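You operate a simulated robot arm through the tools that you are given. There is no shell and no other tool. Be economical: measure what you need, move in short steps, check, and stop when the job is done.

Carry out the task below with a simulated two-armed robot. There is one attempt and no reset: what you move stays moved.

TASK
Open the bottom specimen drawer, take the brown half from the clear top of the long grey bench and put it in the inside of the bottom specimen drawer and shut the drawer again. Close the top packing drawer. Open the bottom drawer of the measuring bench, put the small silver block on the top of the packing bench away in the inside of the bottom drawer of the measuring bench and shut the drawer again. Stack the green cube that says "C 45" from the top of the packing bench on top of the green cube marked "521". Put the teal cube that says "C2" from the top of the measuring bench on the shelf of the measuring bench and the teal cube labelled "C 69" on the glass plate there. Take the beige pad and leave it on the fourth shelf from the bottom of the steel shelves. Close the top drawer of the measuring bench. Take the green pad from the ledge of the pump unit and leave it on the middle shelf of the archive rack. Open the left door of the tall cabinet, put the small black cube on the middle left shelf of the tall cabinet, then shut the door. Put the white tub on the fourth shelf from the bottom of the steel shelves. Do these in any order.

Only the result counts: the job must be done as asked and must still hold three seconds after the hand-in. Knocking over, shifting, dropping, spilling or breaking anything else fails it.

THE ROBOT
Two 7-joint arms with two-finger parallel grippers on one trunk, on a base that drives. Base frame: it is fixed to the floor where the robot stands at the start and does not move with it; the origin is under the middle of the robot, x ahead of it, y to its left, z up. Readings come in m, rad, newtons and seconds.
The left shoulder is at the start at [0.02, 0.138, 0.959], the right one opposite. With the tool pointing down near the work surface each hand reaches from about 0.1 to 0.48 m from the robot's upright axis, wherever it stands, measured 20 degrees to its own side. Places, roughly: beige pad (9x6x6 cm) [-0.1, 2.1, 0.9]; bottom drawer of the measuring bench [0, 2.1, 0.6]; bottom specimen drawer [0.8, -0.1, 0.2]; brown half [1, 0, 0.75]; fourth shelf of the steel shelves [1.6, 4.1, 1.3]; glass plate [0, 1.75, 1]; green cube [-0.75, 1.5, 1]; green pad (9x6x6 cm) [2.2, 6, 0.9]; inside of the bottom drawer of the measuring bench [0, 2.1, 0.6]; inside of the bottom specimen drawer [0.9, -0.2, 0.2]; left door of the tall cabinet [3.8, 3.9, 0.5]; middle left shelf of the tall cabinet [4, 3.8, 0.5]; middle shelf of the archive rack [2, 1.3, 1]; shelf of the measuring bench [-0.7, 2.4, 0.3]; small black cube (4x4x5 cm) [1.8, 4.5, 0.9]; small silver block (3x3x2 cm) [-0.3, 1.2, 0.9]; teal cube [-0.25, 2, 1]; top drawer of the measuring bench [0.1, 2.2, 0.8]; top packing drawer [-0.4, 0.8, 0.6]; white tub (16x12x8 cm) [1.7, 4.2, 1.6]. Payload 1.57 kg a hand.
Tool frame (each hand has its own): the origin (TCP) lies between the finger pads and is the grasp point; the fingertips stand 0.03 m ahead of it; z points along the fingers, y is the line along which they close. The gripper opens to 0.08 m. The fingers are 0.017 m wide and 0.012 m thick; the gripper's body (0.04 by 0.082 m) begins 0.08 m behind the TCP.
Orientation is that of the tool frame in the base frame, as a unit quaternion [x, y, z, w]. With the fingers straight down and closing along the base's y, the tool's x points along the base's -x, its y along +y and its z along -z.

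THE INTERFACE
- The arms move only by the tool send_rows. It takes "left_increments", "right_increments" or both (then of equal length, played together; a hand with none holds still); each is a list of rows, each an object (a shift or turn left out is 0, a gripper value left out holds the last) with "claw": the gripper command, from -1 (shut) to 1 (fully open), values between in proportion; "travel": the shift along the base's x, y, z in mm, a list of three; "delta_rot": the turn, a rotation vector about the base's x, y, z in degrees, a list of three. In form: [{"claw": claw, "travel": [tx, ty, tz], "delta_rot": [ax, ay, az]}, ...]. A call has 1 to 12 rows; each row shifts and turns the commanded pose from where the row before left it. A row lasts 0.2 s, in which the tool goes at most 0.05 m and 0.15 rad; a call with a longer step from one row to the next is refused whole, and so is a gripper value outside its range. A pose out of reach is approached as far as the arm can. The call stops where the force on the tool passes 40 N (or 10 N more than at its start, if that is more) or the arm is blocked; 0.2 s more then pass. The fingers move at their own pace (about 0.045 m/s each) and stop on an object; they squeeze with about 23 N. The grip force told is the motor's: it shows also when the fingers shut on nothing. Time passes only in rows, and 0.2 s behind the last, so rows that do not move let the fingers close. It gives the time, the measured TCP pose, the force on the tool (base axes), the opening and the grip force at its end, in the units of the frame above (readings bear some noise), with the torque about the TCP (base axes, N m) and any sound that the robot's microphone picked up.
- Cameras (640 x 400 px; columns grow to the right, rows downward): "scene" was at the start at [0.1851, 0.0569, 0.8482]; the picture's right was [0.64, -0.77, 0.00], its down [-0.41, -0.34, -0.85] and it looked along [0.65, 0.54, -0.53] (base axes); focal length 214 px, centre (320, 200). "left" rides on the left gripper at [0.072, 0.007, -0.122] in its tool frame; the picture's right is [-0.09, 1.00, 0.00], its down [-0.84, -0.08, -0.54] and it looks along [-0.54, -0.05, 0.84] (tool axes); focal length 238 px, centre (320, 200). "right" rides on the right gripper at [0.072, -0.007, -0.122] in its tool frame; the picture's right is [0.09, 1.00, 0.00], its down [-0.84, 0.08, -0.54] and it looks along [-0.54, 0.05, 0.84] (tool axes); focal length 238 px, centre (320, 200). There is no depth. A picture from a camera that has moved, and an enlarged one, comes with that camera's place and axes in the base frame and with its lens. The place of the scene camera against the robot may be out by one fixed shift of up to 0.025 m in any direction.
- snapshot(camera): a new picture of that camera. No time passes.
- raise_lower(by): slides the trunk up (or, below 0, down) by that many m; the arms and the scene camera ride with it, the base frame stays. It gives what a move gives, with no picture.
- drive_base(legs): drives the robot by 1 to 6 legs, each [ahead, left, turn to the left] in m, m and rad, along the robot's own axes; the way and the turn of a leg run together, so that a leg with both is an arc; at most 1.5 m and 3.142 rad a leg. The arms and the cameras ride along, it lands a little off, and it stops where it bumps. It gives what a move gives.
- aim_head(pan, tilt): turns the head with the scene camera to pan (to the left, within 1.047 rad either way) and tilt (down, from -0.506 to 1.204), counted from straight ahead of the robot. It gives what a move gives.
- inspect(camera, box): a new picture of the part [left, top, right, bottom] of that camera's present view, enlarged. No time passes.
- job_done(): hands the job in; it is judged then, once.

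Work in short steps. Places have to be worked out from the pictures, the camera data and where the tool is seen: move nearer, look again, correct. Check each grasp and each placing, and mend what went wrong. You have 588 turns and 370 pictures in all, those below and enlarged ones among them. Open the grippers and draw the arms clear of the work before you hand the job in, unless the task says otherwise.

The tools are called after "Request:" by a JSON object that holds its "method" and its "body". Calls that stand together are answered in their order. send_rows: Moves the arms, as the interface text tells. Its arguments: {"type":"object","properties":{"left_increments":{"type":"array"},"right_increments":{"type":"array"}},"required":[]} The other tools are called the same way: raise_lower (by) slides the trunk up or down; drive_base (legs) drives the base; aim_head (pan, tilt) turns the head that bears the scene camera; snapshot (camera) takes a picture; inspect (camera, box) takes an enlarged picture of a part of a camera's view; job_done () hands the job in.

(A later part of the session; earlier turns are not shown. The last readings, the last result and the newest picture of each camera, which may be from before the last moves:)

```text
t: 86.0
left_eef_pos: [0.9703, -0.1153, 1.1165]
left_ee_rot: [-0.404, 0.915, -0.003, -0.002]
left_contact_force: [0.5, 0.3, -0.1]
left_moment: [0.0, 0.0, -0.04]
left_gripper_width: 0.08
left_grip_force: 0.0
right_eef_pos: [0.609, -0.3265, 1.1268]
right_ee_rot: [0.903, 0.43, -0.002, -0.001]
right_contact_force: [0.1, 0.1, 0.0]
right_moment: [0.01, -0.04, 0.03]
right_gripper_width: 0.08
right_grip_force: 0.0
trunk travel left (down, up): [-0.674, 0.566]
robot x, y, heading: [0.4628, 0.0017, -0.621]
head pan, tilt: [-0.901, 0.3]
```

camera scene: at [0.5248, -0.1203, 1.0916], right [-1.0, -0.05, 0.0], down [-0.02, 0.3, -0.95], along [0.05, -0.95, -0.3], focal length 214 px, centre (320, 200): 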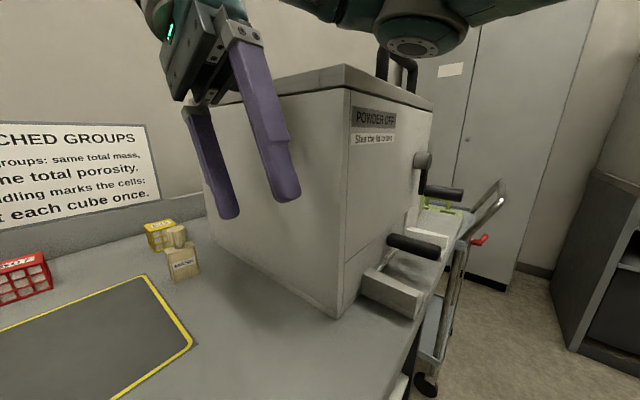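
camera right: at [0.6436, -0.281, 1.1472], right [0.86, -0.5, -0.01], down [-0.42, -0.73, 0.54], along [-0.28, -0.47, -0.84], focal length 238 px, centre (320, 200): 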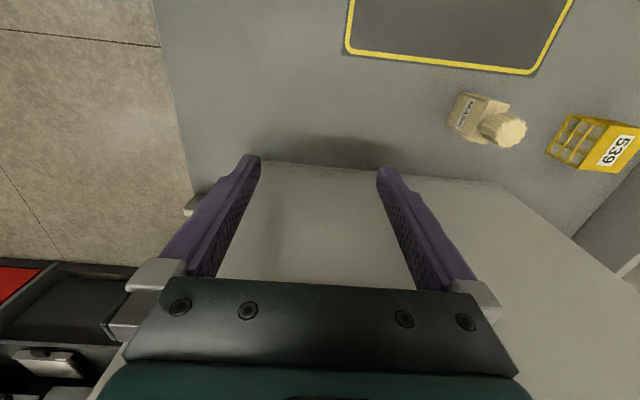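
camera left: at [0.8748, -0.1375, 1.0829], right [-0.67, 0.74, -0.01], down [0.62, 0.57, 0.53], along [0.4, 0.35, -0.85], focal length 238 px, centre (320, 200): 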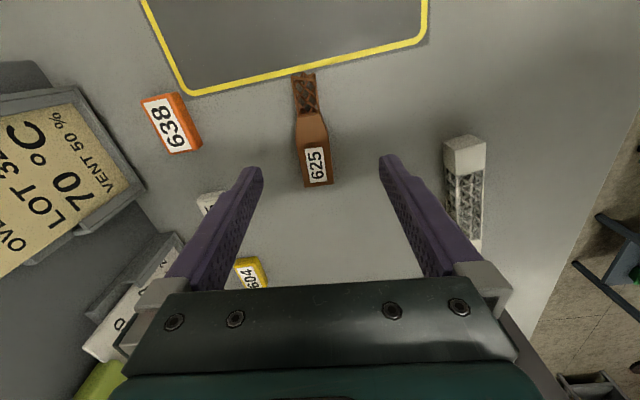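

Request:
{"method": "send_rows", "body": {"left_increments": [{"travel": [-18, 10, -20]}, {"travel": [-18, 10, -20]}, {"travel": [0, 0, -20]}, {"travel": [0, 0, -20]}]}}

Request:
{"method": "raise_lower", "body": {"by": -0.1}}

Request:
{"method": "snapshot", "body": {"camera": "left"}}

```text
t: 87.0
left_eef_pos: [0.9636, -0.12, 1.0363]
left_ee_rot: [-0.404, 0.915, -0.003, -0.001]
left_contact_force: [-0.7, -0.6, -0.5]
left_moment: [0.01, 0.02, -0.02]
left_gripper_width: 0.0801
left_grip_force: 0.1
left hand out of reach, approached as far as the arm can: row 1, 2
right_eef_pos: [0.6079, -0.327, 1.1269]
right_ee_rot: [0.903, 0.43, -0.001, -0.002]
right_contact_force: [-0.6, -0.4, 0.7]
right_moment: [-0.01, 0.02, 0.01]
right_gripper_width: 0.0799
right_grip_force: 0.0
trunk travel left (down, up): [-0.674, 0.566]
robot x, y, heading: [0.4641, 0.0012, -0.619]
head pan, tilt: [-0.901, 0.3]
```

```text
t: 88.3
left_eef_pos: [0.9601, -0.1207, 0.9501]
left_ee_rot: [-0.404, 0.915, -0.003, -0.004]
left_contact_force: [0.2, -0.6, 0.3]
left_moment: [-0.01, 0.01, -0.01]
left_gripper_width: 0.0798
left_grip_force: 0.1
right_eef_pos: [0.6103, -0.3298, 1.0575]
right_ee_rot: [0.901, 0.433, 0.007, 0.024]
right_contact_force: [-0.8, 0.2, 0.4]
right_moment: [0.01, 0.03, -0.02]
right_gripper_width: 0.0799
right_grip_force: 0.0
trunk travel left (down, up): [-0.574, 0.666]
robot x, y, heading: [0.4623, 0.0092, -0.619]
head pan, tilt: [-0.901, 0.3]
```

```text
331 pictures are left
camera left: at [0.9073, -0.1677, 1.0704], right [-0.67, 0.74, 0.0], down [0.62, 0.57, 0.53], along [0.4, 0.36, -0.85], focal length 238 px, centre (320, 200)
```

left: 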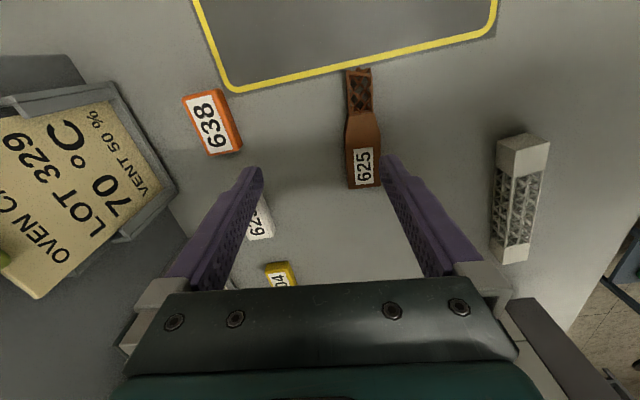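

Contact again on the right side. I raise, back off 0.25 m and swing the right arm out to the side, clear of the powder box.

Request:
{"method": "raise_lower", "body": {"by": 0.15}}

Request:
{"method": "drive_base", "body": {"legs": [[-0.25, 0, 0]]}}

Request:
{"method": "send_rows", "body": {"right_increments": [{"travel": [-16, -24, 0]}, {"travel": [-16, -24, 0]}, {"travel": [-16, -24, 0]}, {"travel": [-16, -24, 0]}, {"travel": [-16, -24, 0]}, {"travel": [-24, -8, 0]}, {"travel": [-24, -8, 0]}, {"travel": [-24, -8, 0]}, {"travel": [-24, -8, 0]}, {"travel": [-24, -8, 0]}]}}

```text
t: 90.0
left_eef_pos: [0.9636, -0.1199, 1.0858]
left_ee_rot: [-0.404, 0.915, -0.002, -0.002]
left_contact_force: [-0.4, -0.2, 0.2]
left_moment: [-0.04, 0.02, -0.02]
left_gripper_width: 0.0801
left_grip_force: 0.0
right_eef_pos: [0.6076, -0.3262, 1.1757]
right_ee_rot: [0.903, 0.43, -0.002, -0.003]
right_contact_force: [0.1, -0.9, -0.4]
right_moment: [-0.02, 0.01, -0.01]
right_gripper_width: 0.0797
right_grip_force: 0.0
trunk travel left (down, up): [-0.724, 0.516]
robot x, y, heading: [0.4643, 0.0041, -0.62]
head pan, tilt: [-0.901, 0.3]
```

```text
t: 91.9
left_eef_pos: [0.758, 0.0245, 1.086]
left_ee_rot: [-0.399, 0.917, -0.002, -0.001]
left_contact_force: [-0.4, -0.7, 0.8]
left_moment: [0.02, -0.03, 0.02]
left_gripper_width: 0.0799
left_grip_force: 0.1
right_eef_pos: [0.4009, -0.1799, 1.177]
right_ee_rot: [0.904, 0.427, -0.001, -0.002]
right_contact_force: [0.5, -0.8, 0.2]
right_moment: [0.0, 0.02, 0.0]
right_gripper_width: 0.08
right_grip_force: 0.0
trunk travel left (down, up): [-0.724, 0.516]
robot x, y, heading: [0.258, 0.1515, -0.625]
head pan, tilt: [-0.901, 0.3]
```

```text
t: 94.1
left_eef_pos: [0.7573, 0.0253, 1.0855]
left_ee_rot: [-0.4, 0.916, -0.002, -0.003]
left_contact_force: [-0.3, -0.9, 0.1]
left_moment: [0.0, -0.01, 0.0]
left_gripper_width: 0.0799
left_grip_force: 0.1
right_eef_pos: [0.1995, -0.3399, 1.1771]
right_ee_rot: [0.904, 0.427, -0.001, -0.001]
right_contact_force: [0.3, 0.1, 0.3]
right_moment: [-0.02, 0.01, -0.01]
right_gripper_width: 0.0798
right_grip_force: 0.0
trunk travel left (down, up): [-0.724, 0.516]
robot x, y, heading: [0.2572, 0.1515, -0.633]
head pan, tilt: [-0.901, 0.3]
```

The right arm swings freely. Further back.

Request:
{"method": "send_rows", "body": {"right_increments": [{"travel": [-28, 12, 0]}, {"travel": [-28, 12, 0]}, {"travel": [-28, 12, 0]}, {"travel": [-28, 12, 0]}, {"travel": [-28, 12, 0]}, {"travel": [-28, 12, 0]}]}}

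Request:
{"method": "aim_head", "body": {"pan": -1.0, "tilt": 0.2}}

Request:
{"method": "snapshot", "body": {"camera": "scene"}}

```text
t: 94.9
left_eef_pos: [0.7576, 0.0229, 1.0866]
left_ee_rot: [-0.401, 0.916, -0.002, -0.002]
left_contact_force: [0.2, -0.4, 0.2]
left_moment: [-0.01, 0.01, -0.02]
left_gripper_width: 0.0801
left_grip_force: 0.1
right_eef_pos: [0.1707, -0.2838, 1.1453]
right_ee_rot: [0.869, 0.49, 0.06, -0.035]
right_contact_force: [-0.4, 0.6, -0.1]
right_moment: [0.03, 0.0, 0.03]
right_gripper_width: 0.08
right_grip_force: 0.0
trunk travel left (down, up): [-0.724, 0.516]
robot x, y, heading: [0.2578, 0.1511, -0.626]
head pan, tilt: [-0.901, 0.3]
stopped in row 4 (right hand): the arm was blocked; the commanded pose is now the measured one
```

```text
t: 95.6
left_eef_pos: [0.7582, 0.0245, 1.0863]
left_ee_rot: [-0.401, 0.916, -0.003, -0.002]
left_contact_force: [-0.4, 0.5, -0.1]
left_moment: [-0.01, -0.02, -0.02]
left_gripper_width: 0.08
left_grip_force: 0.1
right_eef_pos: [0.17, -0.2833, 1.1446]
right_ee_rot: [0.868, 0.491, 0.059, -0.037]
right_contact_force: [-0.4, -1.0, 0.4]
right_moment: [0.0, -0.02, 0.02]
right_gripper_width: 0.0799
right_grip_force: 0.1
trunk travel left (down, up): [-0.724, 0.516]
robot x, y, heading: [0.2571, 0.1474, -0.629]
head pan, tilt: [-1.0, 0.201]
```

```text
330 pictures are left
camera scene: at [0.3494, -0.0019, 1.271], right [-1.0, 0.06, 0.0], down [0.01, 0.2, -0.98], along [-0.05, -0.98, -0.2], focal length 214 px, centre (320, 200)
```

scene: 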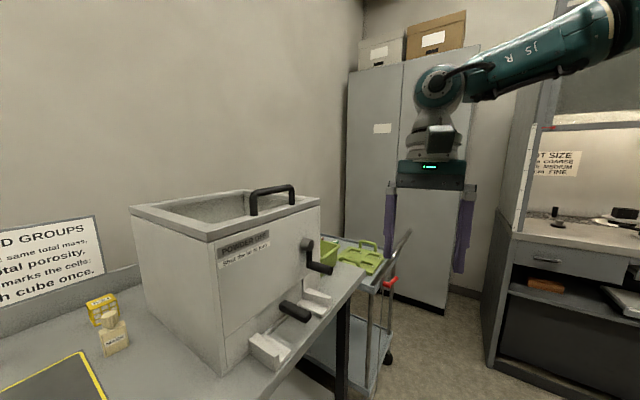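

I yaw the right hand so its box faces forward, away from the forearm, then take it further back.

Request:
{"method": "send_rows", "body": {"right_increments": [{"delta_rot": [0, 0, -8]}, {"delta_rot": [0, 0, -8]}, {"delta_rot": [0, 0, -8]}, {"delta_rot": [0, 0, -8]}, {"delta_rot": [0, 0, -8]}, {"delta_rot": [0, 0, -8]}, {"travel": [-28, 12, 0]}, {"travel": [-28, 12, 0]}, {"travel": [-28, 12, 0]}, {"travel": [-28, 12, 0]}, {"travel": [-20, 6, 0]}]}}

```text
t: 96.9
left_eef_pos: [0.758, 0.0239, 1.086]
left_ee_rot: [-0.401, 0.916, -0.001, -0.003]
left_contact_force: [0.3, 0.5, -0.2]
left_moment: [0.0, 0.01, 0.01]
left_gripper_width: 0.0802
left_grip_force: 0.0
right_eef_pos: [0.235, -0.2769, 1.1518]
right_ee_rot: [0.969, 0.183, 0.165, -0.006]
right_contact_force: [0.4, 0.2, 0.0]
right_moment: [-0.03, 0.01, -0.01]
right_gripper_width: 0.0796
right_grip_force: 0.0
trunk travel left (down, up): [-0.724, 0.516]
robot x, y, heading: [0.2569, 0.1484, -0.624]
head pan, tilt: [-1.0, 0.201]
stopped in row 6 (right hand): the arm was blocked; the commanded pose is now the measured one
```

That jams. I instead restore the right arm to its earlier good pose and will shift the whole robot left, so the right forearm clears the powder box.

Request:
{"method": "send_rows", "body": {"right_increments": [{"delta_rot": [0, 0, 8]}, {"delta_rot": [0, 0, 8]}, {"delta_rot": [0, 0, 8]}, {"delta_rot": [0, 0, 8]}, {"delta_rot": [-1.4, 6.2, 0]}, {"delta_rot": [-1.4, 6.2, 0]}, {"delta_rot": [-1.4, 6.2, 0]}]}}

```text
t: 98.5
left_eef_pos: [0.7575, 0.0242, 1.0867]
left_ee_rot: [-0.4, 0.916, -0.003, -0.001]
left_contact_force: [0.6, -0.4, 0.2]
left_moment: [0.0, -0.01, 0.02]
left_gripper_width: 0.0798
left_grip_force: 0.1
right_eef_pos: [0.2305, -0.2778, 1.1505]
right_ee_rot: [0.898, 0.43, -0.014, -0.09]
right_contact_force: [-1.0, 0.1, -0.1]
right_moment: [-0.02, 0.0, 0.01]
right_gripper_width: 0.0798
right_grip_force: 0.1
trunk travel left (down, up): [-0.724, 0.516]
robot x, y, heading: [0.2578, 0.1511, -0.622]
head pan, tilt: [-1.0, 0.201]
```

Request:
{"method": "send_rows", "body": {"right_increments": [{"travel": [28, 7, 0]}, {"travel": [28, 7, 0]}, {"travel": [28, 7, 0], "delta_rot": [-4.3, -2.9, 0]}, {"travel": [28, 7, 0], "delta_rot": [-4.3, -2.9, 0]}, {"travel": [28, 7, 0]}, {"travel": [28, 7, 0]}]}}

Request:
{"method": "drive_base", "body": {"legs": [[0, 0.13, 0], [0.2, 0, 0]]}}

Request:
{"method": "aim_head", "body": {"pan": 0, "tilt": 0.9}}

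Request:
{"method": "snapshot", "body": {"camera": "scene"}}

```text
t: 99.9
left_eef_pos: [0.7588, 0.024, 1.0862]
left_ee_rot: [-0.4, 0.916, -0.002, -0.001]
left_contact_force: [-0.1, 0.6, 0.3]
left_moment: [-0.01, 0.02, 0.03]
left_gripper_width: 0.08
left_grip_force: 0.0
right_eef_pos: [0.3999, -0.2374, 1.1477]
right_ee_rot: [0.902, 0.432, -0.001, 0.0]
right_contact_force: [-0.2, 0.6, -1.0]
right_moment: [0.03, -0.01, 0.03]
right_gripper_width: 0.0801
right_grip_force: 0.2
trunk travel left (down, up): [-0.724, 0.516]
robot x, y, heading: [0.2596, 0.1479, -0.624]
head pan, tilt: [-1.0, 0.201]
```

```text
t: 102.4
left_eef_pos: [0.9998, 0.0143, 1.0858]
left_ee_rot: [-0.401, 0.916, -0.002, -0.002]
left_contact_force: [-0.4, -1.0, 0.0]
left_moment: [-0.03, 0.0, -0.01]
left_gripper_width: 0.08
left_grip_force: 0.1
right_eef_pos: [0.6411, -0.2491, 1.147]
right_ee_rot: [0.901, 0.434, 0.001, 0.0]
right_contact_force: [-0.5, -0.4, 0.0]
right_moment: [-0.01, -0.04, -0.01]
right_gripper_width: 0.0801
right_grip_force: 0.0
trunk travel left (down, up): [-0.724, 0.516]
robot x, y, heading: [0.4976, 0.1409, -0.623]
head pan, tilt: [-1.0, 0.201]
```

```text
t: 103.7
left_eef_pos: [0.9995, 0.0127, 1.087]
left_ee_rot: [-0.402, 0.916, -0.001, -0.002]
left_contact_force: [0.2, 1.1, 0.7]
left_moment: [0.01, -0.01, 0.01]
left_gripper_width: 0.08
left_grip_force: 0.0
right_eef_pos: [0.6417, -0.2479, 1.1492]
right_ee_rot: [0.901, 0.433, 0.001, -0.002]
right_contact_force: [-0.4, -1.1, -0.6]
right_moment: [0.01, 0.01, -0.01]
right_gripper_width: 0.0803
right_grip_force: 0.1
trunk travel left (down, up): [-0.724, 0.516]
robot x, y, heading: [0.499, 0.1387, -0.622]
head pan, tilt: [0.0, 0.901]
```

```text
329 pictures are left
camera scene: at [0.6569, 0.0355, 1.2095], right [-0.58, -0.81, 0.0], down [-0.64, 0.46, -0.62], along [0.5, -0.36, -0.78], focal length 214 px, centre (320, 200)
```

scene: 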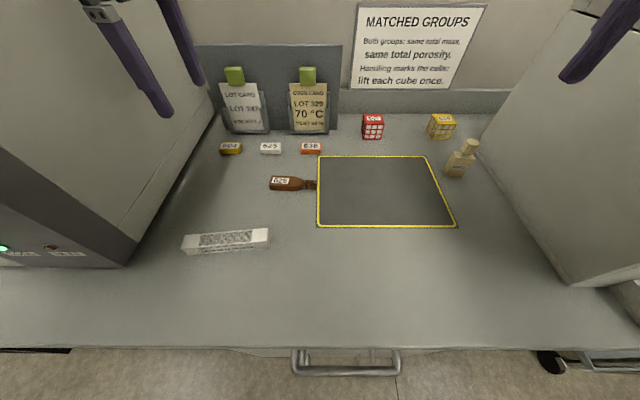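

Brown half is now 0.49 m ahead and 0.06 m left of the axis. I move both hands rightward/leftward accordingly: left over the brown half, right away from the powder box.

Request:
{"method": "send_rows", "body": {"right_increments": [{"travel": [8, 16, 0]}, {"travel": [12, 18, 0]}, {"travel": [12, 18, 0]}, {"travel": [12, 18, 0]}, {"travel": [12, 18, 0]}], "left_increments": [{"travel": [-13, -22, 0]}, {"travel": [-13, -22, 0]}, {"travel": [-13, -22, 0]}, {"travel": [-13, -22, 0]}, {"travel": [-13, -20, 0]}]}}

```text
t: 104.9
left_eef_pos: [0.921, -0.0686, 1.0885]
left_ee_rot: [-0.402, 0.916, -0.002, -0.002]
left_contact_force: [0.1, -0.1, 0.9]
left_moment: [-0.02, 0.03, 0.03]
left_gripper_width: 0.08
left_grip_force: 0.0
left hand out of reach, approached as far as the arm can: row 1, 2, 3, 4, 5
right_eef_pos: [0.697, -0.16, 1.1459]
right_ee_rot: [0.901, 0.434, 0.001, 0.0]
right_contact_force: [0.9, 0.2, 0.0]
right_moment: [-0.06, -0.02, 0.0]
right_gripper_width: 0.0797
right_grip_force: 0.0
trunk travel left (down, up): [-0.724, 0.516]
robot x, y, heading: [0.4981, 0.1401, -0.624]
head pan, tilt: [0.0, 0.901]
```

Request:
{"method": "drive_base", "body": {"legs": [[0.05, 0, 0]]}}

Request:
{"method": "raise_lower", "body": {"by": -0.1}}

Request:
{"method": "snapshot", "body": {"camera": "left"}}

```text
t: 105.8
left_eef_pos: [0.9624, -0.0986, 1.089]
left_ee_rot: [-0.402, 0.916, -0.002, -0.002]
left_contact_force: [0.8, 0.7, 0.2]
left_moment: [0.01, 0.03, 0.03]
left_gripper_width: 0.0799
left_grip_force: 0.2
right_eef_pos: [0.7381, -0.1876, 1.1455]
right_ee_rot: [0.901, 0.434, 0.0, 0.0]
right_contact_force: [0.1, 0.0, -0.1]
right_moment: [-0.01, 0.02, 0.0]
right_gripper_width: 0.0798
right_grip_force: 0.1
trunk travel left (down, up): [-0.724, 0.516]
robot x, y, heading: [0.5393, 0.1103, -0.627]
head pan, tilt: [0.0, 0.901]
```

```text
t: 107.2
left_eef_pos: [0.9636, -0.0981, 0.9888]
left_ee_rot: [-0.402, 0.916, -0.001, -0.001]
left_contact_force: [-0.4, -0.5, 0.6]
left_moment: [0.02, 0.01, -0.02]
left_gripper_width: 0.0799
left_grip_force: 0.0
right_eef_pos: [0.738, -0.1891, 1.045]
right_ee_rot: [0.901, 0.434, 0.001, 0.0]
right_contact_force: [-0.1, 0.0, 0.2]
right_moment: [-0.01, -0.01, -0.01]
right_gripper_width: 0.0798
right_grip_force: 0.1
trunk travel left (down, up): [-0.624, 0.616]
robot x, y, heading: [0.5379, 0.1101, -0.621]
head pan, tilt: [0.0, 0.901]
```

```text
328 pictures are left
camera left: at [0.9103, -0.1456, 1.1096], right [-0.67, 0.74, 0.0], down [0.62, 0.57, 0.54], along [0.4, 0.36, -0.84], focal length 238 px, centre (320, 200)
```

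left: 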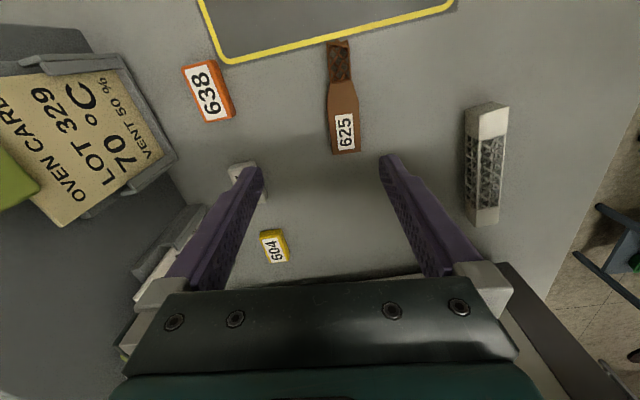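

The rays agree again with (0.935,-0.095). I step back 28 mm and lower with the arm.

Request:
{"method": "send_rows", "body": {"left_increments": [{"travel": [-14, 1, -15]}, {"travel": [-14, 2, -15]}]}}

```text
t: 107.8
left_eef_pos: [0.9422, -0.1052, 0.9551]
left_ee_rot: [-0.401, 0.916, -0.001, -0.001]
left_contact_force: [-0.5, -1.0, -0.9]
left_moment: [0.0, 0.03, -0.03]
left_gripper_width: 0.0799
left_grip_force: 0.0
left hand out of reach, approached as far as the arm can: row 1, 2
right_eef_pos: [0.7392, -0.1879, 1.0461]
right_ee_rot: [0.901, 0.434, 0.0, 0.0]
right_contact_force: [-0.1, 0.2, -0.3]
right_moment: [0.0, -0.01, 0.03]
right_gripper_width: 0.0798
right_grip_force: 0.0
trunk travel left (down, up): [-0.624, 0.616]
robot x, y, heading: [0.5399, 0.1055, -0.627]
head pan, tilt: [0.0, 0.901]
```

Good enough across (12 mm, inside the open fingers). I lower with the trunk to z≈0.905.

Request:
{"method": "raise_lower", "body": {"by": -0.05}}

Request:
{"method": "snapshot", "body": {"camera": "left"}}

```text
t: 108.9
left_eef_pos: [0.9561, -0.1006, 0.9501]
left_ee_rot: [-0.403, 0.915, -0.001, 0.017]
left_contact_force: [-0.1, -0.6, -0.4]
left_moment: [0.01, -0.03, 0.02]
left_gripper_width: 0.0803
left_grip_force: 0.1
right_eef_pos: [0.7497, -0.1859, 1.0334]
right_ee_rot: [0.9, 0.435, 0.019, 0.001]
right_contact_force: [0.3, 0.2, 0.0]
right_moment: [0.0, -0.02, -0.02]
right_gripper_width: 0.0803
right_grip_force: 0.1
trunk travel left (down, up): [-0.604, 0.636]
robot x, y, heading: [0.5175, 0.101, -0.616]
head pan, tilt: [0.0, 0.901]
stopped: the arm was blocked; the commanded pose is now the measured one
```

```text
327 pictures are left
camera left: at [0.9003, -0.1498, 1.068], right [-0.67, 0.74, -0.02], down [0.6, 0.56, 0.57], along [0.43, 0.37, -0.82], focal length 238 px, centre (320, 200)
```

left: 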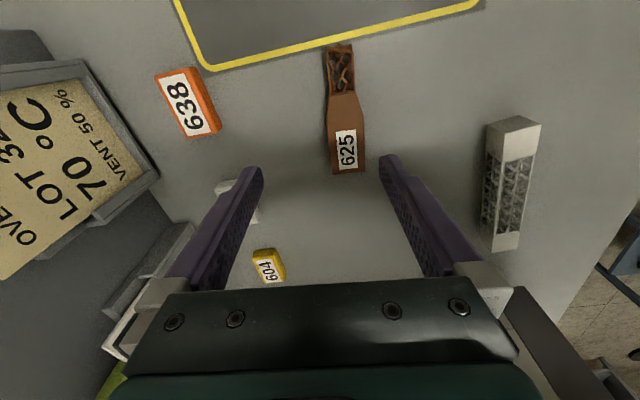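

The torso itself seems to press on the bench edge. I raise the trunk by 3 cm and lower the arm instead.

Request:
{"method": "raise_lower", "body": {"by": 0.03}}

Request:
{"method": "send_rows", "body": {"left_increments": [{"travel": [-6, 2, -20], "delta_rot": [1, 1.4, 0]}, {"travel": [-6, 2, -20], "delta_rot": [0.5, 0.7, 0]}, {"travel": [0, 0, -20]}]}}

```text
t: 109.6
left_eef_pos: [0.9204, -0.115, 0.965]
left_ee_rot: [-0.402, 0.916, -0.002, -0.003]
left_contact_force: [0.1, -0.1, -0.6]
left_moment: [-0.03, -0.05, 0.01]
left_gripper_width: 0.0798
left_grip_force: 0.0
right_eef_pos: [0.7153, -0.1987, 1.0549]
right_ee_rot: [0.901, 0.434, 0.001, -0.001]
right_contact_force: [-0.5, 0.6, 0.4]
right_moment: [0.01, 0.02, 0.03]
right_gripper_width: 0.08
right_grip_force: 0.0
trunk travel left (down, up): [-0.634, 0.606]
robot x, y, heading: [0.5187, 0.097, -0.624]
head pan, tilt: [0.0, 0.901]
```

```text
t: 110.4
left_eef_pos: [0.9029, -0.102, 0.9097]
left_ee_rot: [-0.402, 0.916, 0.018, -0.014]
left_contact_force: [0.3, -0.8, 0.0]
left_moment: [0.0, 0.01, 0.01]
left_gripper_width: 0.0797
left_grip_force: 0.1
left hand out of reach, approached as far as the arm can: row 1, 3
right_eef_pos: [0.7158, -0.1981, 1.0575]
right_ee_rot: [0.9, 0.435, 0.002, 0.0]
right_contact_force: [0.0, -0.7, -0.6]
right_moment: [-0.01, 0.04, 0.02]
right_gripper_width: 0.0801
right_grip_force: 0.0
trunk travel left (down, up): [-0.634, 0.606]
robot x, y, heading: [0.5177, 0.1007, -0.626]
head pan, tilt: [0.0, 0.901]
```

Low is reachable now. I go up 25 mm, shift over the piece and come down again.

Request:
{"method": "send_rows", "body": {"left_increments": [{"travel": [0, 0, 25]}, {"travel": [16, 4, 0], "delta_rot": [-1, -1.4, 0]}, {"travel": [16, 4, 0]}]}}

Request:
{"method": "snapshot", "body": {"camera": "left"}}

```text
t: 111.2
left_eef_pos: [0.935, -0.0927, 0.9355]
left_ee_rot: [-0.403, 0.915, 0.005, -0.005]
left_contact_force: [0.4, 0.6, -0.1]
left_moment: [-0.02, -0.01, -0.01]
left_gripper_width: 0.0801
left_grip_force: 0.1
left hand out of reach, approached as far as the arm can: row 1, 3
right_eef_pos: [0.7179, -0.1985, 1.0562]
right_ee_rot: [0.901, 0.434, 0.001, -0.001]
right_contact_force: [0.2, 0.3, 0.4]
right_moment: [0.01, -0.01, 0.0]
right_gripper_width: 0.0802
right_grip_force: 0.1
trunk travel left (down, up): [-0.634, 0.606]
robot x, y, heading: [0.5168, 0.0991, -0.627]
head pan, tilt: [0.0, 0.901]
```

```text
326 pictures are left
camera left: at [0.8852, -0.1402, 1.0563], right [-0.67, 0.74, 0.01], down [0.63, 0.56, 0.54], along [0.39, 0.37, -0.84], focal length 238 px, centre (320, 200)
```

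left: 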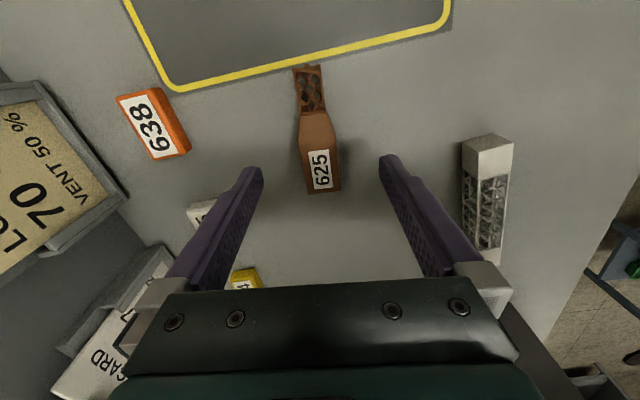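

Aligned. I lower 30 mm and close.

Request:
{"method": "send_rows", "body": {"left_increments": [{"travel": [0, 0, -15]}, {"travel": [0, 0, -15]}]}}

Request:
{"method": "snapshot", "body": {"camera": "left"}}

```text
t: 111.8
left_eef_pos: [0.9321, -0.0846, 0.9064]
left_ee_rot: [-0.402, 0.915, 0.006, -0.004]
left_contact_force: [0.7, -0.2, 0.8]
left_moment: [0.0, 0.01, 0.03]
left_gripper_width: 0.0799
left_grip_force: 0.0
left hand out of reach, approached as far as the arm can: row 1, 2
right_eef_pos: [0.7171, -0.1987, 1.0565]
right_ee_rot: [0.9, 0.435, 0.001, 0.0]
right_contact_force: [0.0, 0.1, 0.2]
right_moment: [0.0, 0.0, 0.02]
right_gripper_width: 0.0799
right_grip_force: 0.1
trunk travel left (down, up): [-0.634, 0.606]
robot x, y, heading: [0.5141, 0.098, -0.62]
head pan, tilt: [0.0, 0.901]
```

```text
325 pictures are left
camera left: at [0.8811, -0.1338, 1.0271], right [-0.67, 0.74, 0.01], down [0.63, 0.56, 0.54], along [0.39, 0.37, -0.84], focal length 238 px, centre (320, 200)
```

left: 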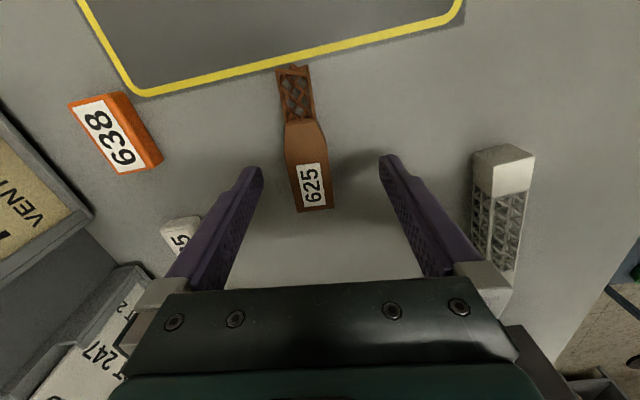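

Request:
{"method": "send_rows", "body": {"left_increments": [{"claw": -1}, {"claw": -1}, {"claw": -1}, {"claw": -1}, {"claw": -1}]}}

Request:
{"method": "snapshot", "body": {"camera": "left"}}

```text
t: 113.0
left_eef_pos: [0.9314, -0.0853, 0.9059]
left_ee_rot: [-0.402, 0.916, 0.005, -0.005]
left_contact_force: [-0.6, -0.4, 0.5]
left_moment: [0.03, 0.0, -0.04]
left_gripper_width: 0.0
left_grip_force: 14.5
right_eef_pos: [0.7173, -0.1986, 1.0571]
right_ee_rot: [0.901, 0.434, 0.001, 0.0]
right_contact_force: [-0.3, 0.2, -0.5]
right_moment: [-0.04, 0.01, -0.02]
right_gripper_width: 0.08
right_grip_force: 0.1
trunk travel left (down, up): [-0.634, 0.606]
robot x, y, heading: [0.5186, 0.0965, -0.625]
head pan, tilt: [0.0, 0.901]
```

```text
324 pictures are left
camera left: at [0.8809, -0.134, 1.0272], right [-0.67, 0.74, 0.01], down [0.63, 0.56, 0.54], along [0.39, 0.37, -0.84], focal length 238 px, centre (320, 200)
```

left: 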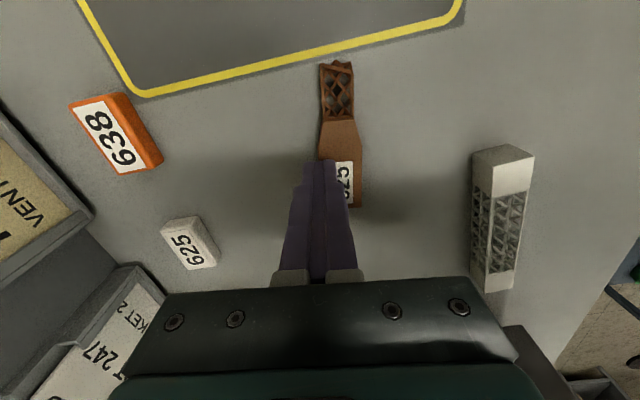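

It closed on nothing: the tips were evidently too high/edge-on and pushed the piece ~3 cm toward me. I lift, open, re-centre and will descend until table contact.

Request:
{"method": "send_rows", "body": {"left_increments": [{"travel": [0, 0, 25]}, {"claw": 1, "travel": [-4, 17, 0], "delta_rot": [0, 0, 5]}, {"claw": 1}, {"claw": 1}, {"claw": 1}]}}

Request:
{"method": "snapshot", "body": {"camera": "left"}}

```text
t: 114.2
left_eef_pos: [0.9303, -0.0687, 0.9303]
left_ee_rot: [-0.442, 0.897, 0.005, -0.005]
left_contact_force: [0.8, -0.5, -0.6]
left_moment: [-0.04, -0.02, 0.04]
left_gripper_width: 0.0802
left_grip_force: 0.0
right_eef_pos: [0.7164, -0.1981, 1.0569]
right_ee_rot: [0.901, 0.434, 0.002, 0.0]
right_contact_force: [-0.1, 0.3, 0.6]
right_moment: [0.03, -0.03, 0.0]
right_gripper_width: 0.08
right_grip_force: 0.1
trunk travel left (down, up): [-0.634, 0.606]
robot x, y, heading: [0.5183, 0.0997, -0.625]
head pan, tilt: [0.0, 0.901]
```

```text
323 pictures are left
camera left: at [0.883, -0.1212, 1.0512], right [-0.73, 0.68, 0.01], down [0.58, 0.61, 0.54], along [0.36, 0.4, -0.84], focal length 238 px, centre (320, 200)
```

left: 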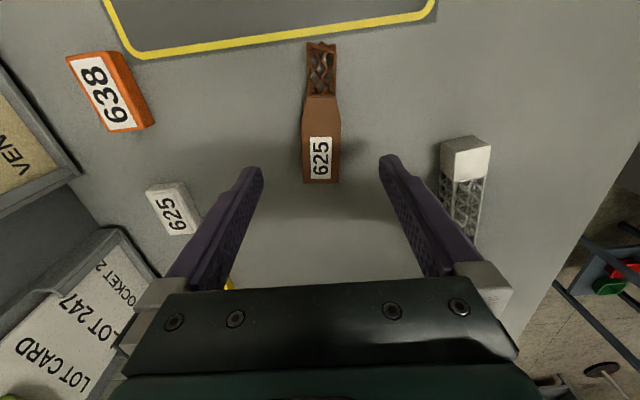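

Well aligned. I lower in small steps until the tips touch.

Request:
{"method": "send_rows", "body": {"left_increments": [{"travel": [0, 0, -12]}, {"travel": [0, 0, -12]}, {"travel": [0, 0, -10]}, {"travel": [0, 0, -8]}]}}

```text
t: 115.2
left_eef_pos: [0.9296, -0.0697, 0.891]
left_ee_rot: [-0.441, 0.897, 0.003, -0.006]
left_contact_force: [-3.7, 3.0, 16.5]
left_moment: [-0.24, -0.56, 0.1]
left_gripper_width: 0.0756
left_grip_force: 0.1
right_eef_pos: [0.7177, -0.1986, 1.0558]
right_ee_rot: [0.901, 0.435, 0.0, 0.0]
right_contact_force: [-0.2, 0.2, -0.3]
right_moment: [0.0, 0.02, 0.01]
right_gripper_width: 0.0801
right_grip_force: 0.1
trunk travel left (down, up): [-0.634, 0.606]
robot x, y, heading: [0.5166, 0.0961, -0.623]
head pan, tilt: [0.0, 0.901]
```

Tips touch the table: top is at z≈0.860. I raise 3 mm and close.

Request:
{"method": "send_rows", "body": {"left_increments": [{"travel": [0, 0, 4]}, {"claw": -1}, {"claw": -1}, {"claw": -1}, {"claw": -1}, {"claw": -1}]}}

Request:
{"method": "snapshot", "body": {"camera": "left"}}

```text
t: 116.6
left_eef_pos: [0.9301, -0.0687, 0.8942]
left_ee_rot: [-0.442, 0.897, 0.004, -0.006]
left_contact_force: [-0.1, 0.3, -0.4]
left_moment: [0.04, 0.02, -0.01]
left_gripper_width: 0.0285
left_grip_force: 23.3
right_eef_pos: [0.7171, -0.198, 1.0571]
right_ee_rot: [0.901, 0.434, 0.001, 0.0]
right_contact_force: [0.9, 0.1, 0.2]
right_moment: [0.0, 0.01, -0.04]
right_gripper_width: 0.0801
right_grip_force: 0.0
trunk travel left (down, up): [-0.634, 0.606]
robot x, y, heading: [0.5177, 0.1048, -0.624]
head pan, tilt: [0.0, 0.901]
```

```text
322 pictures are left
camera left: at [0.8826, -0.1225, 1.0136], right [-0.73, 0.68, 0.01], down [0.58, 0.61, 0.54], along [0.36, 0.4, -0.84], focal length 238 px, centre (320, 200)
```

left: 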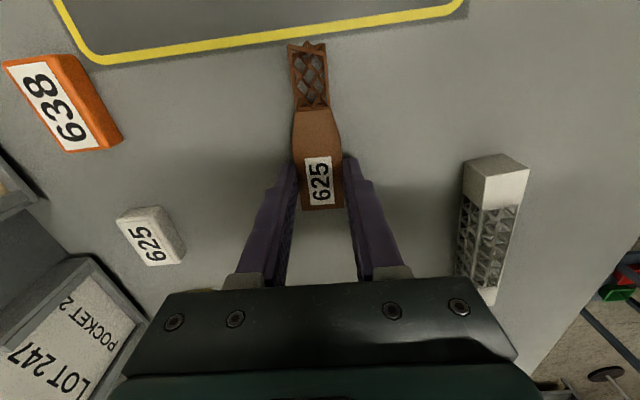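

Brown half grasped (28.5 mm). I lift it, raise the trunk and back off.

Request:
{"method": "send_rows", "body": {"left_increments": [{"travel": [0, 0, 20]}, {"travel": [0, 0, 25]}, {"travel": [0, 0, 25]}]}}

Request:
{"method": "raise_lower", "body": {"by": 0.1}}

Request:
{"method": "drive_base", "body": {"legs": [[-0.3, 0.0, 0], [0, 0.1, 0]]}}

Request:
{"method": "snapshot", "body": {"camera": "left"}}

```text
t: 117.4
left_eef_pos: [0.9285, -0.0688, 0.963]
left_ee_rot: [-0.441, 0.897, 0.006, -0.006]
left_contact_force: [0.4, -0.1, 0.7]
left_moment: [0.03, -0.01, 0.0]
left_gripper_width: 0.0286
left_grip_force: 23.1
right_eef_pos: [0.7159, -0.1987, 1.056]
right_ee_rot: [0.901, 0.434, 0.001, -0.001]
right_contact_force: [-0.2, 0.3, 0.3]
right_moment: [-0.03, 0.0, 0.01]
right_gripper_width: 0.0801
right_grip_force: 0.1
trunk travel left (down, up): [-0.634, 0.606]
robot x, y, heading: [0.5171, 0.1001, -0.623]
head pan, tilt: [0.0, 0.901]
```

```text
t: 118.8
left_eef_pos: [0.9274, -0.0692, 1.0631]
left_ee_rot: [-0.441, 0.897, 0.006, -0.005]
left_contact_force: [0.7, 0.0, -0.4]
left_moment: [0.03, -0.02, -0.01]
left_gripper_width: 0.0291
left_grip_force: 22.3
right_eef_pos: [0.7173, -0.1977, 1.1565]
right_ee_rot: [0.901, 0.435, 0.0, 0.0]
right_contact_force: [-0.6, 0.2, -0.7]
right_moment: [0.0, -0.03, 0.01]
right_gripper_width: 0.0802
right_grip_force: 0.0
trunk travel left (down, up): [-0.734, 0.506]
robot x, y, heading: [0.515, 0.1016, -0.625]
head pan, tilt: [0.0, 0.901]
```

```text
t: 121.5
left_eef_pos: [0.7435, 0.1898, 1.0633]
left_ee_rot: [-0.445, 0.896, 0.005, -0.006]
left_contact_force: [-0.2, 0.4, 0.2]
left_moment: [-0.01, 0.02, 0.02]
left_gripper_width: 0.0286
left_grip_force: 22.8
right_eef_pos: [0.532, 0.0593, 1.156]
right_ee_rot: [0.899, 0.437, 0.0, 0.0]
right_contact_force: [0.0, 0.4, 0.1]
right_moment: [0.01, 0.02, -0.02]
right_gripper_width: 0.08
right_grip_force: 0.0
trunk travel left (down, up): [-0.734, 0.506]
robot x, y, heading: [0.3318, 0.3596, -0.616]
head pan, tilt: [0.0, 0.901]
```

```text
321 pictures are left
camera left: at [0.6968, 0.1365, 1.1844], right [-0.74, 0.68, 0.01], down [0.58, 0.62, 0.54], along [0.35, 0.4, -0.84], focal length 238 px, centre (320, 200)
```

left: 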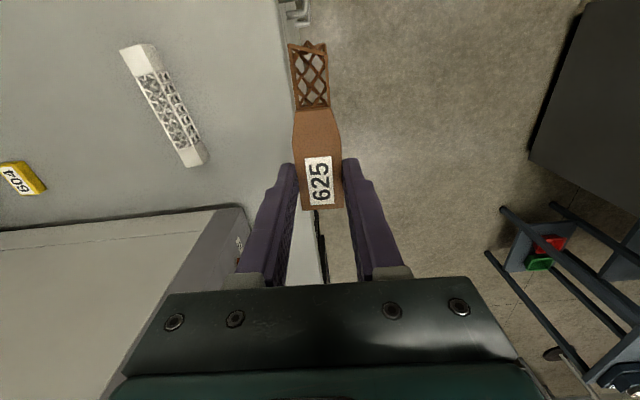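

Safe hold. Now I swing the left hand (with the piece) to the left side so it clears the bench when lowering.

Request:
{"method": "send_rows", "body": {"left_increments": [{"travel": [-20, 14, 0]}, {"travel": [-14, 22, 0]}, {"travel": [10, 36, 0]}, {"travel": [10, 36, 0]}, {"travel": [10, 36, 0]}, {"travel": [10, 36, 0]}, {"travel": [10, 36, 0]}, {"travel": [5, 36, 0]}]}}

Request:
{"method": "aim_head", "body": {"pan": 0, "tilt": 0.9}}

Request:
{"method": "snapshot", "body": {"camera": "scene"}}

```text
t: 123.3
left_eef_pos: [0.7705, 0.435, 1.0568]
left_ee_rot: [-0.445, 0.896, 0.005, -0.006]
left_contact_force: [-0.5, 0.4, -0.4]
left_moment: [-0.01, 0.0, 0.0]
left_gripper_width: 0.0286
left_grip_force: 23.4
left hand out of reach, approached as far as the arm can: row 3, 4
right_eef_pos: [0.5333, 0.0591, 1.1567]
right_ee_rot: [0.899, 0.437, 0.002, -0.001]
right_contact_force: [0.0, -0.2, 0.4]
right_moment: [0.02, -0.01, 0.0]
right_gripper_width: 0.0798
right_grip_force: 0.0
trunk travel left (down, up): [-0.734, 0.506]
robot x, y, heading: [0.3337, 0.3563, -0.615]
head pan, tilt: [0.0, 0.901]
```

```text
t: 124.0
left_eef_pos: [0.7723, 0.4346, 1.0565]
left_ee_rot: [-0.445, 0.896, 0.004, -0.006]
left_contact_force: [0.1, -0.1, -0.3]
left_moment: [-0.03, -0.01, 0.0]
left_gripper_width: 0.0288
left_grip_force: 22.9
right_eef_pos: [0.5321, 0.0584, 1.1569]
right_ee_rot: [0.9, 0.437, 0.001, 0.0]
right_contact_force: [-0.2, 0.9, -0.1]
right_moment: [0.01, 0.03, -0.01]
right_gripper_width: 0.08
right_grip_force: 0.1
trunk travel left (down, up): [-0.734, 0.506]
robot x, y, heading: [0.333, 0.3552, -0.623]
head pan, tilt: [0.0, 0.901]
```

```text
320 pictures are left
camera scene: at [0.4912, 0.2533, 1.2199], right [-0.58, -0.82, 0.0], down [-0.64, 0.45, -0.62], along [0.51, -0.36, -0.78], focal length 214 px, centre (320, 200)
```

scene: 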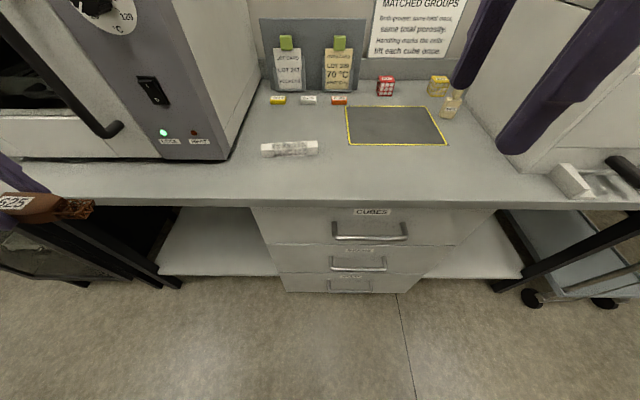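

The way down is clear on both sides. I lower the trunk by 0.6 m toward the bottom drawer.

Request:
{"method": "raise_lower", "body": {"by": -0.6}}

Request:
{"method": "snapshot", "body": {"camera": "scene"}}

Request:
{"method": "snapshot", "body": {"camera": "right"}}

```text
refused: -0.6 is not a number from -0.4 to 0.4
```

```text
319 pictures are left
camera scene: at [0.4912, 0.2533, 1.2199], right [-0.58, -0.82, 0.0], down [-0.64, 0.45, -0.62], along [0.51, -0.36, -0.78], focal length 214 px, centre (320, 200)
```

scene: 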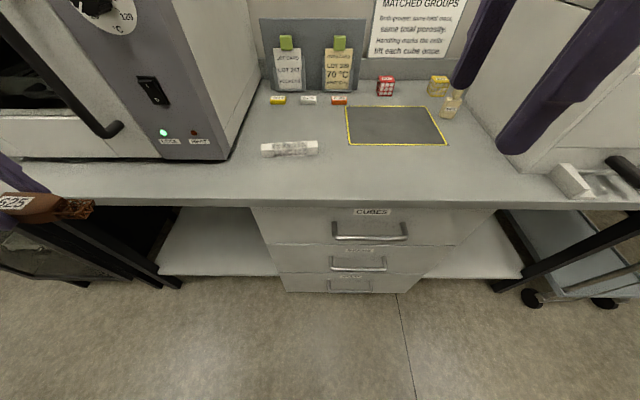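

```text
318 pictures are left
camera right: at [0.5723, 0.1188, 1.2783], right [0.84, -0.54, 0.0], down [-0.46, -0.71, 0.54], along [-0.29, -0.45, -0.84], focal length 238 px, centre (320, 200)
```

right: 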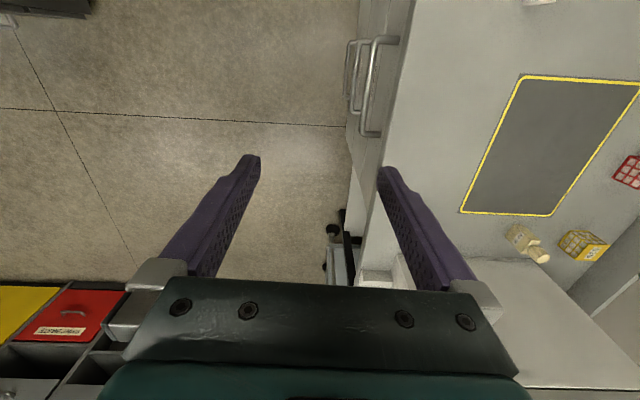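

Clear (6 cm from the handles). Lowering in two goes.

Request:
{"method": "raise_lower", "body": {"by": -0.4}}

Request:
{"method": "raise_lower", "body": {"by": -0.25}}

Request:
{"method": "snapshot", "body": {"camera": "right"}}

Request:
{"method": "snapshot", "body": {"camera": "scene"}}

```text
t: 127.8
left_eef_pos: [0.7726, 0.4345, 0.6559]
left_ee_rot: [-0.445, 0.896, 0.005, -0.006]
left_contact_force: [0.1, 1.0, -1.3]
left_moment: [0.02, -0.02, 0.0]
left_gripper_width: 0.029
left_grip_force: 22.9
right_eef_pos: [0.5329, 0.0579, 0.7568]
right_ee_rot: [0.899, 0.437, 0.0, -0.001]
right_contact_force: [-0.1, -0.1, 0.0]
right_moment: [0.03, 0.0, 0.01]
right_gripper_width: 0.0799
right_grip_force: 0.0
trunk travel left (down, up): [-0.334, 0.906]
robot x, y, heading: [0.3305, 0.357, -0.621]
head pan, tilt: [0.0, 0.901]
```

```text
t: 130.4
left_eef_pos: [0.7723, 0.4357, 0.4067]
left_ee_rot: [-0.445, 0.896, 0.004, -0.007]
left_contact_force: [-0.1, 0.9, 0.4]
left_moment: [-0.02, 0.01, 0.01]
left_gripper_width: 0.0288
left_grip_force: 23.1
right_eef_pos: [0.5331, 0.0592, 0.5062]
right_ee_rot: [0.899, 0.437, 0.001, 0.0]
right_contact_force: [0.8, -0.8, 0.1]
right_moment: [-0.02, -0.05, -0.01]
right_gripper_width: 0.08
right_grip_force: 0.0
trunk travel left (down, up): [-0.084, 1.156]
robot x, y, heading: [0.3334, 0.3548, -0.614]
head pan, tilt: [0.0, 0.901]
```

```text
317 pictures are left
camera right: at [0.5723, 0.1188, 0.6283], right [0.84, -0.54, 0.0], down [-0.46, -0.71, 0.54], along [-0.29, -0.45, -0.84], focal length 238 px, centre (320, 200)
```

right: 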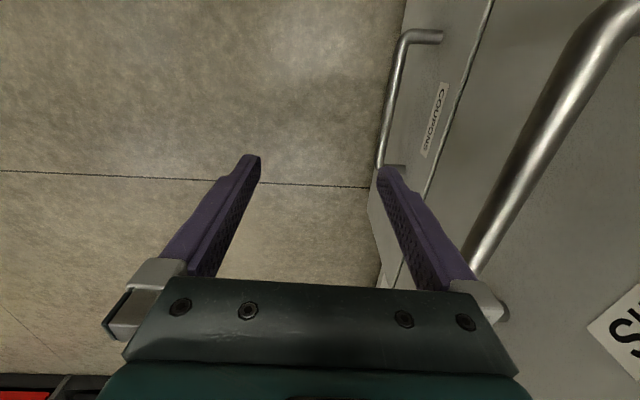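

```text
316 pictures are left
camera scene: at [0.4912, 0.2533, 0.5699], right [-0.58, -0.82, 0.0], down [-0.64, 0.45, -0.62], along [0.51, -0.36, -0.78], focal length 214 px, centre (320, 200)
```

scene: 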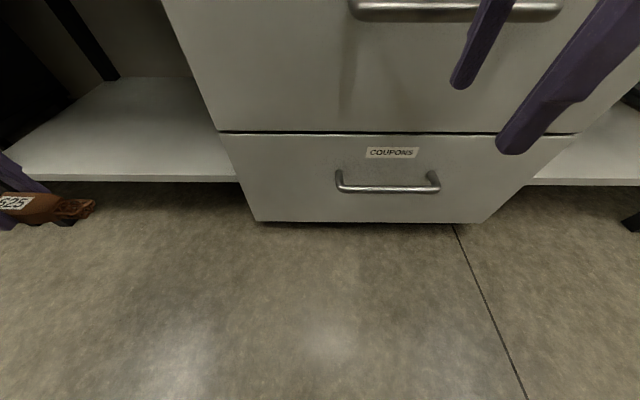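

The bottom handle (COUPONS) bar is at about (0.617,0.02,0.305), under the BEAMS handle, so I need a forward-pitched hand. I back up 0.12 m and pitch the right tool forward by about 60°.

Request:
{"method": "drive_base", "body": {"legs": [[-0.12, 0, 0]]}}

Request:
{"method": "send_rows", "body": {"right_increments": [{"delta_rot": [-4.32, -6.13, 0], "travel": [8, -6, -10]}, {"delta_rot": [-4.32, -6.13, 0], "travel": [8, -6, -10]}, {"delta_rot": [-4.32, -6.13, 0], "travel": [8, -6, -10]}, {"delta_rot": [-4.32, -6.13, 0], "travel": [8, -6, -10]}, {"delta_rot": [-4.32, -6.13, 0], "travel": [8, -6, -10]}, {"delta_rot": [-4.32, -6.13, 0], "travel": [8, -6, -10]}, {"delta_rot": [-4.32, -6.13, 0]}, {"delta_rot": [-4.32, -6.13, 0]}]}}

```text
t: 131.6
left_eef_pos: [0.6733, 0.5036, 0.4062]
left_ee_rot: [-0.443, 0.897, 0.004, -0.005]
left_contact_force: [0.0, -0.3, -0.1]
left_moment: [-0.01, 0.0, -0.01]
left_gripper_width: 0.0288
left_grip_force: 22.9
right_eef_pos: [0.4333, 0.1267, 0.5073]
right_ee_rot: [0.9, 0.436, 0.002, 0.001]
right_contact_force: [0.3, 0.4, 0.5]
right_moment: [-0.02, 0.04, -0.03]
right_gripper_width: 0.0801
right_grip_force: 0.0
trunk travel left (down, up): [-0.084, 1.156]
robot x, y, heading: [0.2316, 0.425, -0.616]
head pan, tilt: [0.0, 0.901]
```

```text
t: 133.4
left_eef_pos: [0.6715, 0.5047, 0.4058]
left_ee_rot: [-0.443, 0.897, 0.005, -0.007]
left_contact_force: [-0.1, -0.5, -0.1]
left_moment: [-0.02, -0.01, 0.0]
left_gripper_width: 0.0286
left_grip_force: 23.4
right_eef_pos: [0.4847, 0.103, 0.4482]
right_ee_rot: [0.823, 0.405, 0.202, 0.342]
right_contact_force: [0.3, -0.3, -0.3]
right_moment: [0.01, -0.01, -0.01]
right_gripper_width: 0.0799
right_grip_force: 0.0
right hand out of reach, approached as far as the arm can: row 7, 8
trunk travel left (down, up): [-0.084, 1.156]
robot x, y, heading: [0.2321, 0.4282, -0.621]
head pan, tilt: [0.0, 0.901]
```

The hand pitched to about 47°, enough. I narrow the gripper and look through the right camera to refine the bar's place.

Request:
{"method": "send_rows", "body": {"right_increments": [{"claw": 0.0, "travel": [16, -10, -10]}, {"claw": 0.0, "travel": [16, -10, -10]}, {"claw": 0.0}]}}

Request:
{"method": "snapshot", "body": {"camera": "right"}}

Request:
{"method": "snapshot", "body": {"camera": "scene"}}

```text
t: 134.2
left_eef_pos: [0.672, 0.505, 0.4063]
left_ee_rot: [-0.442, 0.897, 0.006, -0.006]
left_contact_force: [-0.2, -0.5, -0.3]
left_moment: [0.02, 0.0, 0.0]
left_gripper_width: 0.0288
left_grip_force: 22.9
right_eef_pos: [0.5166, 0.0837, 0.4275]
right_ee_rot: [0.823, 0.405, 0.202, 0.343]
right_contact_force: [0.5, 0.0, -0.1]
right_moment: [0.01, -0.02, -0.01]
right_gripper_width: 0.0402
right_grip_force: 0.2
trunk travel left (down, up): [-0.084, 1.156]
robot x, y, heading: [0.2305, 0.4283, -0.622]
head pan, tilt: [0.0, 0.901]
```

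```text
315 pictures are left
camera right: at [0.4817, 0.1917, 0.5095], right [0.58, -0.36, 0.73], down [-0.78, -0.49, 0.38], along [0.22, -0.79, -0.57], focal length 238 px, centre (320, 200)
```

right: 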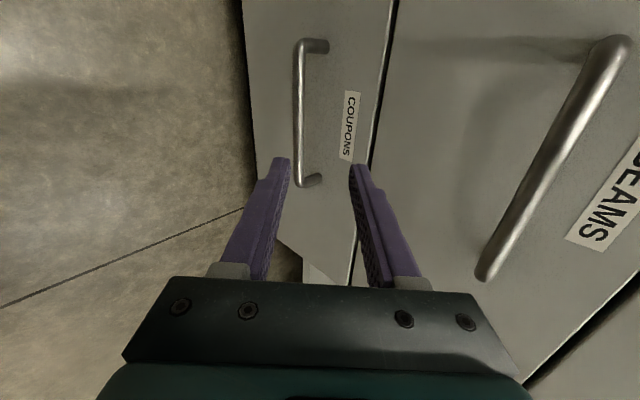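

```text
314 pictures are left
camera scene: at [0.3908, 0.3238, 0.5699], right [-0.58, -0.81, 0.0], down [-0.64, 0.46, -0.62], along [0.51, -0.36, -0.78], focal length 214 px, centre (320, 200)
```

scene: 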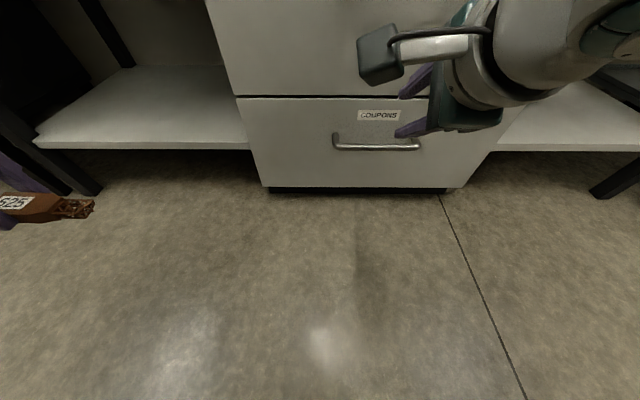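

Combining views the bar is about (0.615,0.024,0.303). I move to a pre-grasp point 7 cm short along the tool axis and look again.

Request:
{"method": "send_rows", "body": {"right_increments": [{"travel": [18, -11, -26]}, {"travel": [18, -11, -26]}, {"travel": [18, -10, -24]}]}}

Request:
{"method": "snapshot", "body": {"camera": "right"}}

```text
t: 135.0
left_eef_pos: [0.673, 0.5065, 0.4062]
left_ee_rot: [-0.443, 0.896, 0.005, -0.006]
left_contact_force: [0.3, -0.4, 0.1]
left_moment: [-0.01, 0.01, 0.02]
left_gripper_width: 0.0288
left_grip_force: 22.7
right_eef_pos: [0.5732, 0.0543, 0.3508]
right_ee_rot: [0.824, 0.405, 0.202, 0.342]
right_contact_force: [-0.2, 0.1, -0.3]
right_moment: [0.01, -0.02, -0.01]
right_gripper_width: 0.0399
right_grip_force: 0.0
trunk travel left (down, up): [-0.084, 1.156]
robot x, y, heading: [0.2349, 0.4294, -0.62]
head pan, tilt: [0.0, 0.901]
```

```text
313 pictures are left
camera right: at [0.5379, 0.1627, 0.4329], right [0.58, -0.36, 0.73], down [-0.78, -0.49, 0.38], along [0.22, -0.79, -0.57], focal length 238 px, centre (320, 200)
```

right: 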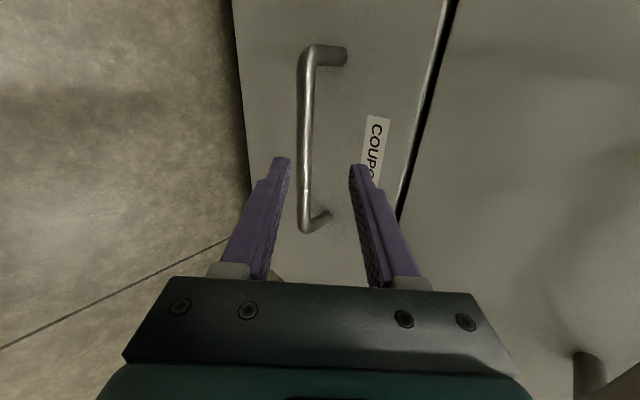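

Comparing successive views, the bar lies farther: about (0.628,0.008,0.262). I shift slightly down and advance 6 cm.

Request:
{"method": "send_rows", "body": {"right_increments": [{"travel": [-7, 6, -10]}, {"travel": [18, -12, -20]}, {"travel": [18, -12, -20]}]}}

Request:
{"method": "snapshot", "body": {"camera": "right"}}

```text
t: 135.8
left_eef_pos: [0.6726, 0.5052, 0.4064]
left_ee_rot: [-0.443, 0.897, 0.004, -0.005]
left_contact_force: [0.2, 0.0, 0.2]
left_moment: [0.01, 0.01, -0.01]
left_gripper_width: 0.0286
left_grip_force: 22.9
right_eef_pos: [0.6008, 0.0387, 0.3009]
right_ee_rot: [0.823, 0.406, 0.203, 0.342]
right_contact_force: [0.6, -1.2, -0.2]
right_moment: [-0.03, 0.02, -0.01]
right_gripper_width: 0.0401
right_grip_force: 0.1
trunk travel left (down, up): [-0.084, 1.156]
robot x, y, heading: [0.2333, 0.4251, -0.62]
head pan, tilt: [0.0, 0.901]
```

```text
312 pictures are left
camera right: at [0.5657, 0.146, 0.3828], right [0.58, -0.36, 0.73], down [-0.78, -0.49, 0.38], along [0.22, -0.79, -0.57], focal length 238 px, centre (320, 200)
```

right: 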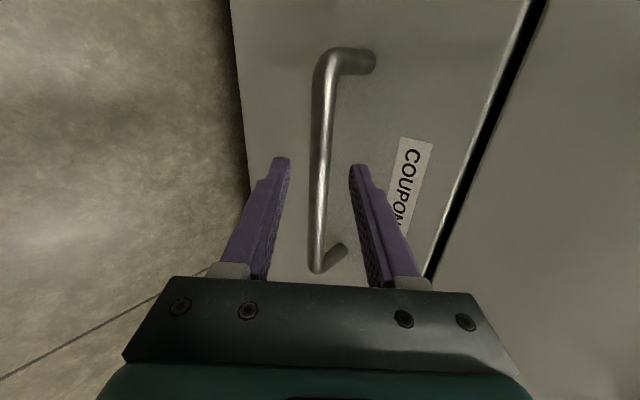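

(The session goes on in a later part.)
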